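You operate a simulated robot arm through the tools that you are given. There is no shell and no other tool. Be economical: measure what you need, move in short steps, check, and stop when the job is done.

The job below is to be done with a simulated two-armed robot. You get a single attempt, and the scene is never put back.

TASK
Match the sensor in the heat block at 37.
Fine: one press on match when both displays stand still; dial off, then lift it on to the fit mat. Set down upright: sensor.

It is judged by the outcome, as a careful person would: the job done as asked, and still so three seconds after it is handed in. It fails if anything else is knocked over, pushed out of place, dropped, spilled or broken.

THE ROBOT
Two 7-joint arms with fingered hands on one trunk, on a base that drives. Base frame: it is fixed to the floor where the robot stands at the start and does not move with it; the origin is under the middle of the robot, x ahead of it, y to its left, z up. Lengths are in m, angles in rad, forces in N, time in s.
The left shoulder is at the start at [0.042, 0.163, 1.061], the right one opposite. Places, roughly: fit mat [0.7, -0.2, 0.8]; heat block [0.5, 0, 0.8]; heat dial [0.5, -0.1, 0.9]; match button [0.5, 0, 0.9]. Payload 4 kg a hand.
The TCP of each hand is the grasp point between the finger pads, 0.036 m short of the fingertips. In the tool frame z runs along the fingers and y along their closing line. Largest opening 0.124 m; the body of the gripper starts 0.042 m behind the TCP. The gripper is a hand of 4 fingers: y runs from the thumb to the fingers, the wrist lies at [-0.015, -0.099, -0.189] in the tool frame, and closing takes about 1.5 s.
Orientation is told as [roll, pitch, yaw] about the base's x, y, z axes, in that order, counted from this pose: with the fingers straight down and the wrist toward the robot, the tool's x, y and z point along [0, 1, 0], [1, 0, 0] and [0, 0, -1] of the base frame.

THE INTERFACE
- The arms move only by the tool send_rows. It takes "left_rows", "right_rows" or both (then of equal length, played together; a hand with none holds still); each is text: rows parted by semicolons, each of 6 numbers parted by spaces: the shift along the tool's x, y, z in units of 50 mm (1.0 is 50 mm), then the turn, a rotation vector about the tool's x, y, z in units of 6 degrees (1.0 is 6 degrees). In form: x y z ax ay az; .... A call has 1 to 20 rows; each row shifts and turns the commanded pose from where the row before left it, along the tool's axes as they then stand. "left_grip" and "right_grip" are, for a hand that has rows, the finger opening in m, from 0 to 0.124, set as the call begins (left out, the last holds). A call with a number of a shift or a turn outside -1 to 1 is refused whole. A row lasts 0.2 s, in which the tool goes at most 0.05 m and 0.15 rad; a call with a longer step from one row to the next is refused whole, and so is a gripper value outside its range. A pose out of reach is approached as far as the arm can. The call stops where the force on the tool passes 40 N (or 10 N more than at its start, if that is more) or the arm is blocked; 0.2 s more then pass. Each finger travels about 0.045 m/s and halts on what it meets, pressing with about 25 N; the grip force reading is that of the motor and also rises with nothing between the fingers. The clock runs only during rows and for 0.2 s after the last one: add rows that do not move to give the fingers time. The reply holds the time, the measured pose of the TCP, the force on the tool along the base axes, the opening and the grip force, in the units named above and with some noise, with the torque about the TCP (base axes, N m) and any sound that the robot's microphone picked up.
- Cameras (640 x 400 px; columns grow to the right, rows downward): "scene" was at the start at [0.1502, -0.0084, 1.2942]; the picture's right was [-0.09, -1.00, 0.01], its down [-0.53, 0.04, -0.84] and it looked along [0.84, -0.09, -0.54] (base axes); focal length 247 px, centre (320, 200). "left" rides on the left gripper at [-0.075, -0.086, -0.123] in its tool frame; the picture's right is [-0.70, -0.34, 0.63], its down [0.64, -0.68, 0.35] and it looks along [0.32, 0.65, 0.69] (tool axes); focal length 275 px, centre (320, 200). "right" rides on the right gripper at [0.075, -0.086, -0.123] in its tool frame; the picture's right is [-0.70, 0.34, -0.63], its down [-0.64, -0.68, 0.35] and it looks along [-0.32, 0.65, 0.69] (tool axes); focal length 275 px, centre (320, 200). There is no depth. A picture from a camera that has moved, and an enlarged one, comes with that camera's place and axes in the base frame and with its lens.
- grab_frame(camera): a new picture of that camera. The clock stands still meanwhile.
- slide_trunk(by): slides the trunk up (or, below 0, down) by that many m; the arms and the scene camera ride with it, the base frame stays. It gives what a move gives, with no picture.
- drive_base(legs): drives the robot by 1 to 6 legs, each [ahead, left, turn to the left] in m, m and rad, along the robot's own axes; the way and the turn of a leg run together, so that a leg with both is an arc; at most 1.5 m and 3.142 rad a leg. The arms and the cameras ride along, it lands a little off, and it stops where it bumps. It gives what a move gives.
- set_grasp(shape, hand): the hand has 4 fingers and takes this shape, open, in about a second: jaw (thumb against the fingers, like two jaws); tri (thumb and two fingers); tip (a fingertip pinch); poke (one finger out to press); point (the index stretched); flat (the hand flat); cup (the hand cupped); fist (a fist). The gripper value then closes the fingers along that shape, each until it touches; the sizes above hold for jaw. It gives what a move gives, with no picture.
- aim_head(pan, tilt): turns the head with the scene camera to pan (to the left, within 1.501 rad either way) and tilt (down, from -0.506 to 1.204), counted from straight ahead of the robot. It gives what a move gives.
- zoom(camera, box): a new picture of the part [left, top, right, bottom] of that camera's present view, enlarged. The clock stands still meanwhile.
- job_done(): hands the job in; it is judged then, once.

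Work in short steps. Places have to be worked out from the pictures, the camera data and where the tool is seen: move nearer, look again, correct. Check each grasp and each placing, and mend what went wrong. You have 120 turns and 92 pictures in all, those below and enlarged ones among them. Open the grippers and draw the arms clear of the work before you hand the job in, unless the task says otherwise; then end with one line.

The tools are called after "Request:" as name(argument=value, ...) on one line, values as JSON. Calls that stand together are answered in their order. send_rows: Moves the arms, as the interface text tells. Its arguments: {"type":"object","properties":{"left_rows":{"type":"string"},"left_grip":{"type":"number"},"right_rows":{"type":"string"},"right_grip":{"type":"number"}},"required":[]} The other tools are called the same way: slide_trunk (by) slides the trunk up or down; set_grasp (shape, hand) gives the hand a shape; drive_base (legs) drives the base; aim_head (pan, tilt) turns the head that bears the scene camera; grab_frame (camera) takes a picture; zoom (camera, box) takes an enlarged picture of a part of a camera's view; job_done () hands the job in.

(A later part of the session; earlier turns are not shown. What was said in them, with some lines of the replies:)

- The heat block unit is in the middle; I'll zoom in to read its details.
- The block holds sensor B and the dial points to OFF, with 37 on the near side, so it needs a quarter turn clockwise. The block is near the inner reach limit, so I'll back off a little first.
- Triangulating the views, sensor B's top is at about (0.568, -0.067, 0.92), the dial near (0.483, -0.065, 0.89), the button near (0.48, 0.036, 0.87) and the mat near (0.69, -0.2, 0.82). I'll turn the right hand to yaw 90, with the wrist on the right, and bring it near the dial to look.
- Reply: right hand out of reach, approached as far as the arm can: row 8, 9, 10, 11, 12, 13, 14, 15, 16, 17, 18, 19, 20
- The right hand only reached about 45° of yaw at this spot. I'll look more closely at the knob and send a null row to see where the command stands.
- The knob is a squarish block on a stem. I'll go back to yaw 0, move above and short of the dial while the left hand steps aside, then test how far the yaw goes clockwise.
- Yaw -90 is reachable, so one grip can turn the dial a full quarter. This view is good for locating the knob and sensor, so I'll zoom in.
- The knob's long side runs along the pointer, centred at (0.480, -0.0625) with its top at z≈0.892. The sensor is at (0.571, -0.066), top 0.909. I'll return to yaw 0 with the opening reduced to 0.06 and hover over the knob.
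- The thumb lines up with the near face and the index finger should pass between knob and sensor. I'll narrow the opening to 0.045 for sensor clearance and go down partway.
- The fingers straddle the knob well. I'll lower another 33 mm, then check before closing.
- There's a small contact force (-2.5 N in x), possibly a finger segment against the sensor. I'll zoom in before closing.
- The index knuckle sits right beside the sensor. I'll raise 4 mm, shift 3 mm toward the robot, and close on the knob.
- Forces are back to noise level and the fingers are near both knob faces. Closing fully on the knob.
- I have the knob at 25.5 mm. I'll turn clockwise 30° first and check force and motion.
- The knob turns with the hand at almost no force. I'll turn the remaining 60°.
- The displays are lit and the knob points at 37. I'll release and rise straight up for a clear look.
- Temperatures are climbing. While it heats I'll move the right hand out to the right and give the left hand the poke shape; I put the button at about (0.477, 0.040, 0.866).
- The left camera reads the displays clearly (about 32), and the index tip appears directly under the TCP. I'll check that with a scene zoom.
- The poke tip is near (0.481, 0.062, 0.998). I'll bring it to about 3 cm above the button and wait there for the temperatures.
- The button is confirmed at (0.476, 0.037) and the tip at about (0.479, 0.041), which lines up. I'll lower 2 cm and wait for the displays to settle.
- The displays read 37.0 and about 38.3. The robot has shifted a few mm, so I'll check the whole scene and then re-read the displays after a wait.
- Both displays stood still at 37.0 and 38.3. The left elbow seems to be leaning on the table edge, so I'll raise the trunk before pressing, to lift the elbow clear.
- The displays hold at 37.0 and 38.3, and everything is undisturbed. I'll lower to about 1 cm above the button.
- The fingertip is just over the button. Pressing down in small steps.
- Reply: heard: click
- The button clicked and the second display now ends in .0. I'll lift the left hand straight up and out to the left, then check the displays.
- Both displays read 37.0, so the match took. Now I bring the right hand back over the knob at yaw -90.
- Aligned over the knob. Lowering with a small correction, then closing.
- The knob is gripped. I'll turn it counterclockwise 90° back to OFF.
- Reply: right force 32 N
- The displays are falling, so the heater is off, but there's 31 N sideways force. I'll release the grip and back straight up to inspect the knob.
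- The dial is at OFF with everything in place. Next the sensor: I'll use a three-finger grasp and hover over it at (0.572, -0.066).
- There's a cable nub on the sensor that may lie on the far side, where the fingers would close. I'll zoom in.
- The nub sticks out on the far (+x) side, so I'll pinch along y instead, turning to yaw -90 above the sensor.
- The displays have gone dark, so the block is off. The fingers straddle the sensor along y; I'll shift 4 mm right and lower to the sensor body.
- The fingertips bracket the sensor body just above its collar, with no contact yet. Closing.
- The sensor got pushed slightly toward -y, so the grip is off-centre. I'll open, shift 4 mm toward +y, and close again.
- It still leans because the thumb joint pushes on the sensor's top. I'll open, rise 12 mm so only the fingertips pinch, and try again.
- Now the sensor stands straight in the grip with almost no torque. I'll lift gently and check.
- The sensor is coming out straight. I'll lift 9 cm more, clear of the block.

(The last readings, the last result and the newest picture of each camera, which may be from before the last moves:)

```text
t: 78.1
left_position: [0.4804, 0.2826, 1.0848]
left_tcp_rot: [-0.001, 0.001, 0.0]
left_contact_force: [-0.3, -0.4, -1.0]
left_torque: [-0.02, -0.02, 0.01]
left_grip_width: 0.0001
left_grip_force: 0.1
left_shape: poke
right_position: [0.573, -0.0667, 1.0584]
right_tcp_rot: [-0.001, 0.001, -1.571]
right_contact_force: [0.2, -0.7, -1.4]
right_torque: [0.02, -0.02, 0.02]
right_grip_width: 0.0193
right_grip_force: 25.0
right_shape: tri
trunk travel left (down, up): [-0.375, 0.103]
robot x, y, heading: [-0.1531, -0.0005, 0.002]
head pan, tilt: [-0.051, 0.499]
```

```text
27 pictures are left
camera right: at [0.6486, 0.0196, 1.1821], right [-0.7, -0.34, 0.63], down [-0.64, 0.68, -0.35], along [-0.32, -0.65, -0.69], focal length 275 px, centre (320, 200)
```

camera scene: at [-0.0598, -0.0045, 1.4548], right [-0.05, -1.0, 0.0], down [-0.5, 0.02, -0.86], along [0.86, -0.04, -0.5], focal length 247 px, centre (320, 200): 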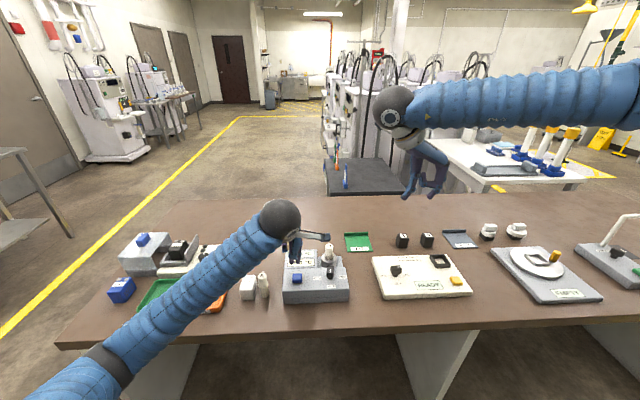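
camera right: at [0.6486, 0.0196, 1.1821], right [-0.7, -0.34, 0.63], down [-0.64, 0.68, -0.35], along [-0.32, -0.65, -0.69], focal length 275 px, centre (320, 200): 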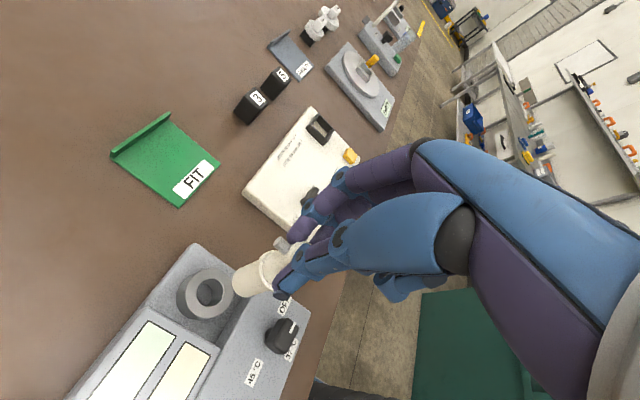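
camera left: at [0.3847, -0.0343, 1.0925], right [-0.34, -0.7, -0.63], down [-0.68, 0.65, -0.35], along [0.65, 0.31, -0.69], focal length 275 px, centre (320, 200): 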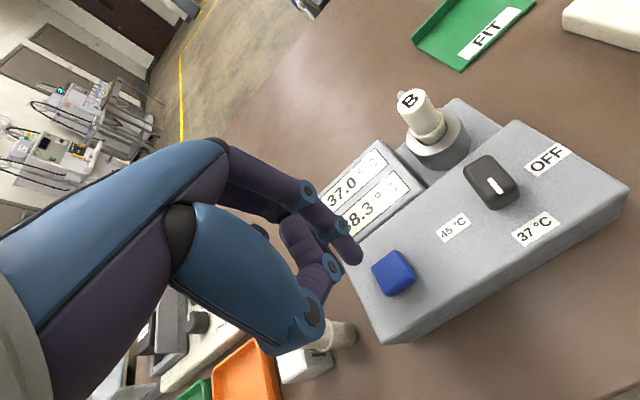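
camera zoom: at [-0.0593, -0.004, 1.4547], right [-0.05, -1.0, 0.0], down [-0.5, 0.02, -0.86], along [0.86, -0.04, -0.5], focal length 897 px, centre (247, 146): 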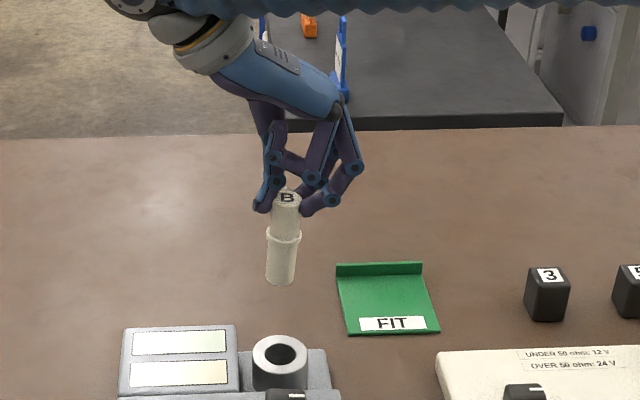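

The sensor is clear and upright, about 83 mm tall with its bottom roughly 0.106 m below the TCP. The mat centre is about (0.70, -0.199) at z≈0.806, so I'll move above it and lower partway.

Request:
send_rows(right_rows="0.5 0.52 0 0 0 0;0.5 0.52 0 0 0 0;0.5 0.52 0 0 0 0;0.5 0.52 0 0 0 0;0.5 0.52 0 0 0 0;0 0 0.5 0 0 0;0 0 0.5 0 0 0;0 0 0.5 0 0 0;0 0 0.4 0 0 0;0 0 0.2 0 0 0;0 0 0 0 0 0")

Request:
zoom(camera="scene", box=[310, 190, 410, 270])

Request:
grab_frame(camera="right")

```text
t: 80.5
left_position: [0.4806, 0.2819, 1.0852]
left_tcp_rot: [0.0, 0.0, 0.001]
left_contact_force: [0.0, 0.1, 0.0]
left_torque: [0.0, -0.03, -0.02]
left_grip_width: 0.0002
left_grip_force: 0.0
left_shape: poke
right_position: [0.6975, -0.1939, 0.9532]
right_tcp_rot: [0.001, -0.002, -1.571]
right_contact_force: [-0.3, -0.1, -0.9]
right_torque: [-0.01, 0.01, 0.01]
right_grip_width: 0.0193
right_grip_force: 25.6
right_shape: tri
trunk travel left (down, up): [-0.375, 0.103]
robot x, y, heading: [-0.155, -0.001, -0.003]
head pan, tilt: [-0.051, 0.499]
```

```text
5.00 times, centred on (360, 230) of scene
camera zoom: at [-0.0597, -0.0039, 1.4548], right [-0.05, -1.0, 0.0], down [-0.5, 0.02, -0.86], along [0.86, -0.04, -0.5], focal length 1234 px, centre (120, 50)
```

zoom: 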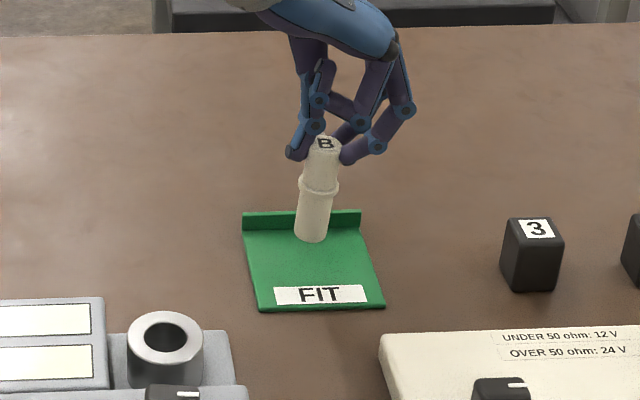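

```text
25 pictures are left
camera right: at [0.7731, -0.1071, 1.0764], right [-0.7, -0.34, 0.63], down [-0.64, 0.68, -0.35], along [-0.32, -0.65, -0.69], focal length 275 px, centre (320, 200)
```

right: 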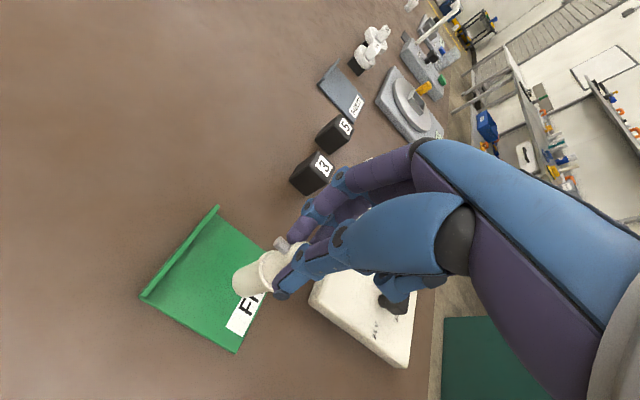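

The sensor is nearly vertical above the mat. I'll shift 6 mm right and lower in small steps until contact.

Request:
send_rows(right_rows="0 0.12 0.2 0 0 0;0 0 0.2 0 0 0;0 0 0.16 0 0 0;0 0 0 0 0 0")

Request:
zoom(camera="scene", box=[330, 205, 400, 265])

```text
t: 81.5
left_position: [0.4805, 0.2821, 1.0845]
left_tcp_rot: [0.0, 0.001, 0.0]
left_contact_force: [-0.1, 0.3, 0.3]
left_torque: [-0.02, -0.02, -0.02]
left_grip_width: 0.0
left_grip_force: 0.0
left_shape: poke
right_position: [0.6968, -0.2026, 0.9236]
right_tcp_rot: [-0.002, -0.002, -1.571]
right_contact_force: [-0.1, -0.9, -1.2]
right_torque: [-0.01, -0.03, 0.0]
right_grip_width: 0.0193
right_grip_force: 25.2
right_shape: tri
trunk travel left (down, up): [-0.375, 0.103]
robot x, y, heading: [-0.1534, 0.0004, -0.001]
head pan, tilt: [-0.051, 0.499]
```

```text
6.67 times, centred on (365, 235) of scene
camera zoom: at [-0.0598, -0.0038, 1.4548], right [-0.05, -1.0, 0.0], down [-0.5, 0.02, -0.86], along [0.86, -0.04, -0.5], focal length 1645 px, centre (20, -33)
```

zoom: 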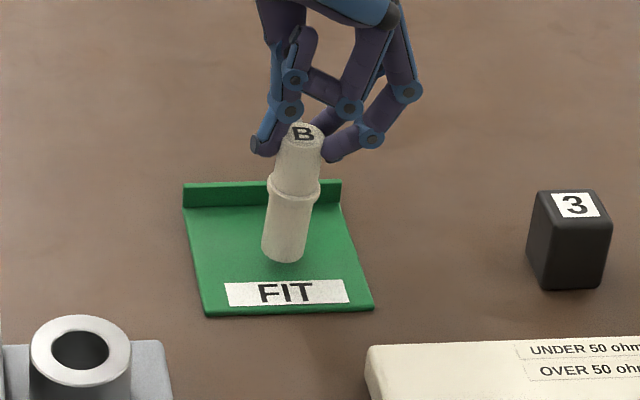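

Still a little above the mat. Continuing down in 3 mm steps while watching the force.

Request:
send_rows(right_rows="0 0 0.06 0 0 0;0 0 0.06 0 0 0;0 0 0 0 0 0")

Request:
send_rows(right_rows="0 0 0.06 0 0 0;0 0 0 0 0 0")

Request:
zoom(camera="scene", box=[330, 205, 400, 265])

```text
t: 82.3
left_position: [0.4797, 0.282, 1.0838]
left_tcp_rot: [-0.001, 0.002, 0.001]
left_contact_force: [0.3, 0.5, 0.8]
left_torque: [-0.01, -0.03, -0.04]
left_grip_width: 0.0003
left_grip_force: 0.0
left_shape: poke
right_position: [0.6964, -0.2016, 0.9182]
right_tcp_rot: [0.001, 0.0, -1.572]
right_contact_force: [-1.0, 0.6, -0.9]
right_torque: [-0.01, 0.01, -0.02]
right_grip_width: 0.0191
right_grip_force: 24.7
right_shape: tri
trunk travel left (down, up): [-0.375, 0.103]
robot x, y, heading: [-0.1532, -0.0019, 0.001]
head pan, tilt: [-0.051, 0.499]
```

```text
t: 82.9
left_position: [0.4803, 0.2823, 1.0853]
left_tcp_rot: [-0.001, 0.002, 0.0]
left_contact_force: [0.9, 0.7, -0.6]
left_torque: [0.0, -0.02, -0.03]
left_grip_width: 0.0002
left_grip_force: 0.1
left_shape: poke
right_position: [0.697, -0.2015, 0.9158]
right_tcp_rot: [0.0, 0.0, -1.57]
right_contact_force: [0.6, -0.2, -0.4]
right_torque: [0.03, -0.01, 0.01]
right_grip_width: 0.0192
right_grip_force: 24.7
right_shape: tri
trunk travel left (down, up): [-0.375, 0.103]
robot x, y, heading: [-0.1536, 0.0006, 0.003]
head pan, tilt: [-0.051, 0.499]
```

```text
6.67 times, centred on (365, 235) of scene
camera zoom: at [-0.0598, -0.004, 1.4548], right [-0.05, -1.0, 0.0], down [-0.5, 0.02, -0.86], along [0.86, -0.04, -0.5], focal length 1645 px, centre (20, -33)
```

zoom: 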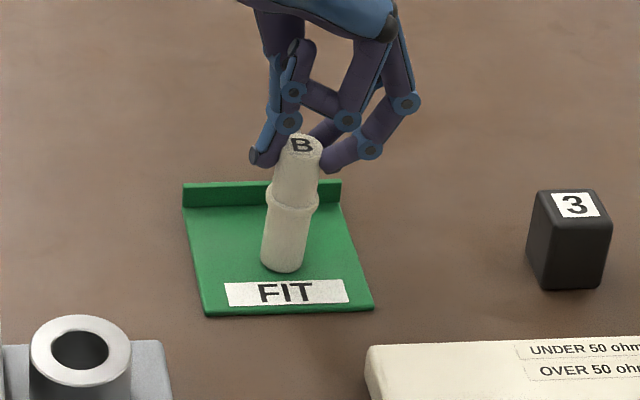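

No contact yet, but it's within several millimetres. Lowering further.

Request:
send_rows(right_rows="0 0 0.05 0 0 0;0 0 0.05 0 0 0;0 0 0 0 0 0")

Request:
send_rows(right_rows="0 0 0.05 0 0 0;0 0 0 0 0 0")

```text
t: 83.7
left_position: [0.4789, 0.2823, 1.0854]
left_tcp_rot: [0.0, -0.001, 0.0]
left_contact_force: [0.3, -0.5, 0.1]
left_torque: [0.03, 0.02, -0.02]
left_grip_width: 0.0
left_grip_force: 0.1
left_shape: poke
right_position: [0.6976, -0.2016, 0.9127]
right_tcp_rot: [0.004, 0.001, -1.57]
right_contact_force: [1.8, 1.7, 19.0]
right_torque: [0.01, 0.0, 0.02]
right_grip_width: 0.0195
right_grip_force: 25.1
right_shape: tri
trunk travel left (down, up): [-0.375, 0.103]
robot x, y, heading: [-0.1528, -0.0012, -0.004]
head pan, tilt: [-0.051, 0.499]
```

```text
t: 84.3
left_position: [0.479, 0.282, 1.085]
left_tcp_rot: [0.0, -0.002, 0.0]
left_contact_force: [0.3, 0.4, 0.0]
left_torque: [0.01, 0.04, 0.02]
left_grip_width: 0.0002
left_grip_force: 0.1
left_shape: poke
right_position: [0.6966, -0.2013, 0.912]
right_tcp_rot: [0.005, 0.001, -1.57]
right_contact_force: [1.8, 4.2, 37.3]
right_torque: [-0.02, -0.08, -0.02]
right_grip_width: 0.0203
right_grip_force: 25.4
right_shape: tri
trunk travel left (down, up): [-0.375, 0.103]
robot x, y, heading: [-0.1501, 0.001, -0.001]
head pan, tilt: [-0.051, 0.499]
```

It's firmly on the mat at 37 N. I'll ease up 3.5 mm to relieve the load and look before opening.

Request:
send_rows(right_rows="0 0 -0.07 0 0 0;0 0 0 0 0 0")

Request:
zoom(camera="scene", box=[330, 205, 400, 265])

```text
t: 84.9
left_position: [0.4794, 0.2814, 1.0857]
left_tcp_rot: [0.001, -0.002, 0.001]
left_contact_force: [-0.7, 0.1, 0.1]
left_torque: [0.01, 0.0, 0.01]
left_grip_width: 0.0
left_grip_force: 0.1
left_shape: poke
right_position: [0.6961, -0.2002, 0.9126]
right_tcp_rot: [0.001, 0.0, -1.571]
right_contact_force: [2.8, 2.5, 28.5]
right_torque: [-0.06, -0.1, 0.03]
right_grip_width: 0.0204
right_grip_force: 25.2
right_shape: tri
trunk travel left (down, up): [-0.375, 0.103]
robot x, y, heading: [-0.1541, 0.0012, 0.001]
head pan, tilt: [-0.051, 0.499]
```

```text
6.67 times, centred on (365, 235) of scene
camera zoom: at [-0.0621, -0.0032, 1.455], right [-0.05, -1.0, 0.0], down [-0.5, 0.02, -0.87], along [0.86, -0.05, -0.5], focal length 1645 px, centre (20, -33)
```

zoom: 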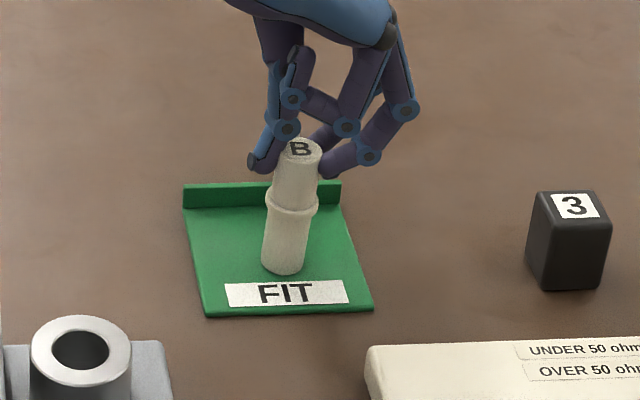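

There's still 28 N of load, so I'll rise another 2 mm.

Request:
send_rows(right_rows="0 0 -0.03 0 0 0;0 0 0 0 0 0;0 0 0 0 0 0")

```text
t: 85.7
left_position: [0.4782, 0.2827, 1.0841]
left_tcp_rot: [0.001, 0.001, -0.001]
left_contact_force: [0.1, 0.2, 0.2]
left_torque: [0.0, 0.01, -0.02]
left_grip_width: 0.0
left_grip_force: 0.1
left_shape: poke
right_position: [0.6953, -0.2019, 0.9127]
right_tcp_rot: [0.001, -0.001, -1.571]
right_contact_force: [2.5, 2.0, 23.3]
right_torque: [-0.04, -0.09, 0.04]
right_grip_width: 0.0201
right_grip_force: 25.0
right_shape: tri
trunk travel left (down, up): [-0.375, 0.103]
robot x, y, heading: [-0.1543, 0.0016, -0.001]
head pan, tilt: [-0.051, 0.499]
```

Request:
send_rows(right_rows="0 0 -0.06 0 0 0;0 0 0 0 0 0;0 0 0 0 0 0")

```text
t: 86.5
left_position: [0.4811, 0.2814, 1.0849]
left_tcp_rot: [0.0, 0.0, -0.001]
left_contact_force: [0.5, 0.5, 0.6]
left_torque: [0.06, 0.01, 0.01]
left_grip_width: 0.0
left_grip_force: 0.1
left_shape: poke
right_position: [0.6964, -0.2025, 0.9133]
right_tcp_rot: [-0.003, 0.0, -1.571]
right_contact_force: [0.0, 0.4, 5.9]
right_torque: [-0.03, -0.05, 0.03]
right_grip_width: 0.0194
right_grip_force: 24.4
right_shape: tri
trunk travel left (down, up): [-0.375, 0.103]
robot x, y, heading: [-0.1533, 0.0017, -0.005]
head pan, tilt: [-0.051, 0.499]
```

The load is down to 6 N, so the sensor is resting on the mat. Opening gently.

Request:
send_rows(right_rows="0 0 0 0 0 0;0 0 0 0 0 0;0 0 0 0 0 0;0 0 0 0 0 0", right_grip=0.05)

Request:
zoom(camera="scene", box=[330, 205, 400, 265])

```text
t: 87.5
left_position: [0.4801, 0.2818, 1.0845]
left_tcp_rot: [0.0, -0.001, 0.0]
left_contact_force: [0.5, -0.5, -0.4]
left_torque: [0.0, -0.01, 0.01]
left_grip_width: 0.0001
left_grip_force: 0.0
left_shape: poke
right_position: [0.6965, -0.2013, 0.9154]
right_tcp_rot: [0.0, 0.0, -1.571]
right_contact_force: [0.4, 0.7, -0.1]
right_torque: [0.01, 0.01, 0.03]
right_grip_width: 0.0497
right_grip_force: 0.1
right_shape: tri
trunk travel left (down, up): [-0.375, 0.103]
robot x, y, heading: [-0.1534, 0.0002, 0.003]
head pan, tilt: [-0.051, 0.499]
```

```text
6.67 times, centred on (365, 235) of scene
camera zoom: at [-0.0598, -0.004, 1.4548], right [-0.05, -1.0, 0.0], down [-0.5, 0.02, -0.86], along [0.86, -0.04, -0.5], focal length 1645 px, centre (20, -33)
```

zoom: 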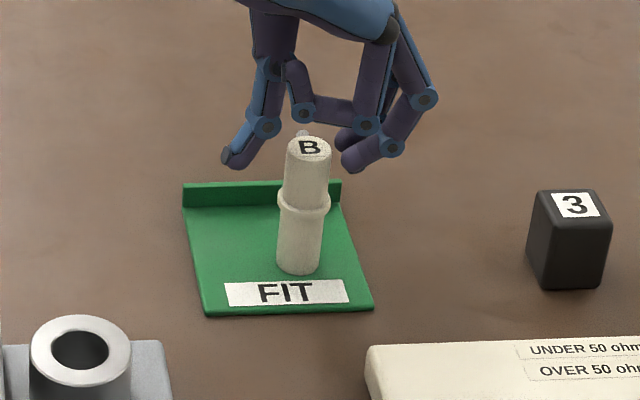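

The sensor stands freely and upright on the mat. I'll raise the right hand straight up and pull it back.

Request:
send_rows(right_rows="0 0 -0.3 0 0 0;0 0 -0.4 0 0 0;0 0 -0.6 0 0 0;0 0 -0.8 0 0 0;0 0 -0.8 0 0 0;0 0 -0.8 0 0 0;-0.8 0 0 0 0 0;-0.8 0.4 0 0 0 0;-0.8 0.4 0 0 0 0;-0.8 0.4 0 0 0 0;-0.8 0.4 0 0 0 0", right_grip=0.06)

Request:
set_grasp(hand="left", shape="jaw")

Request:
grab_frame(camera="scene")

Request:
zoom(camera="scene", box=[270, 200, 410, 310])

```text
t: 89.9
left_position: [0.4797, 0.2821, 1.0842]
left_tcp_rot: [0.002, -0.002, -0.001]
left_contact_force: [0.4, -1.0, -0.2]
left_torque: [0.0, 0.01, 0.01]
left_grip_width: 0.0003
left_grip_force: 0.0
left_shape: poke
right_position: [0.4943, -0.2835, 1.0996]
right_tcp_rot: [0.001, 0.0, -1.57]
right_contact_force: [0.1, 0.8, -0.2]
right_torque: [0.01, 0.0, 0.01]
right_grip_width: 0.06
right_grip_force: 0.0
right_shape: tri
trunk travel left (down, up): [-0.375, 0.103]
robot x, y, heading: [-0.1498, 0.0035, 0.003]
head pan, tilt: [-0.051, 0.499]
```

```text
t: 90.8
left_position: [0.4806, 0.2806, 1.0855]
left_tcp_rot: [0.001, -0.001, -0.001]
left_contact_force: [0.6, 0.0, -0.7]
left_torque: [0.01, -0.01, 0.0]
left_grip_width: 0.1241
left_grip_force: 0.0
left_shape: jaw
right_position: [0.4956, -0.282, 1.0986]
right_tcp_rot: [-0.001, 0.0, -1.571]
right_contact_force: [0.2, 0.0, 0.0]
right_torque: [0.01, -0.04, 0.03]
right_grip_width: 0.0598
right_grip_force: 0.1
right_shape: tri
trunk travel left (down, up): [-0.375, 0.103]
robot x, y, heading: [-0.1521, 0.0023, -0.001]
head pan, tilt: [-0.051, 0.499]
```

```text
20 pictures are left
camera scene: at [-0.0602, -0.0044, 1.4548], right [-0.05, -1.0, 0.0], down [-0.5, 0.02, -0.86], along [0.86, -0.04, -0.5], focal length 247 px, centre (320, 200)
```

scene: 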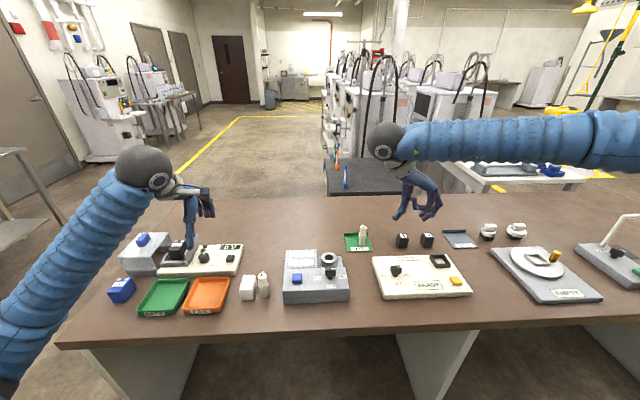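

```text
3.64 times, centred on (340, 255) of scene
camera zoom: at [-0.0602, -0.0044, 1.4548], right [-0.05, -1.0, 0.0], down [-0.5, 0.02, -0.86], along [0.86, -0.04, -0.5], focal length 897 px, centre (247, 0)
```

zoom: 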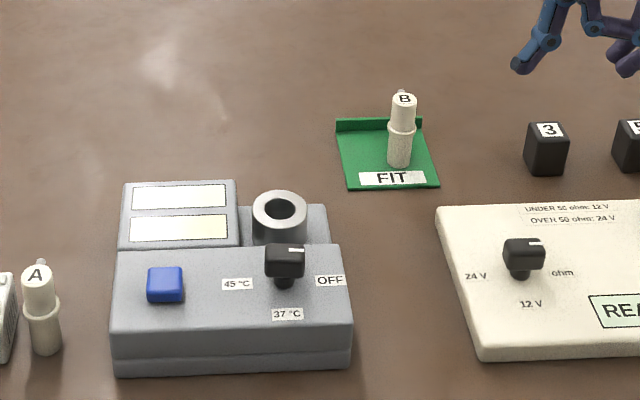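

Sensor B stands upright on the fit mat, the dial is at OFF, and both hands are open and clear of the work, so I'm handing in.

Request:
job_done()

```text
The job is handed in.
```

Sensor B was matched at 37 °C with one press once both displays stood still, and both then read 37.0. The dial was turned off, and the sensor now stands upright on the fit mat.
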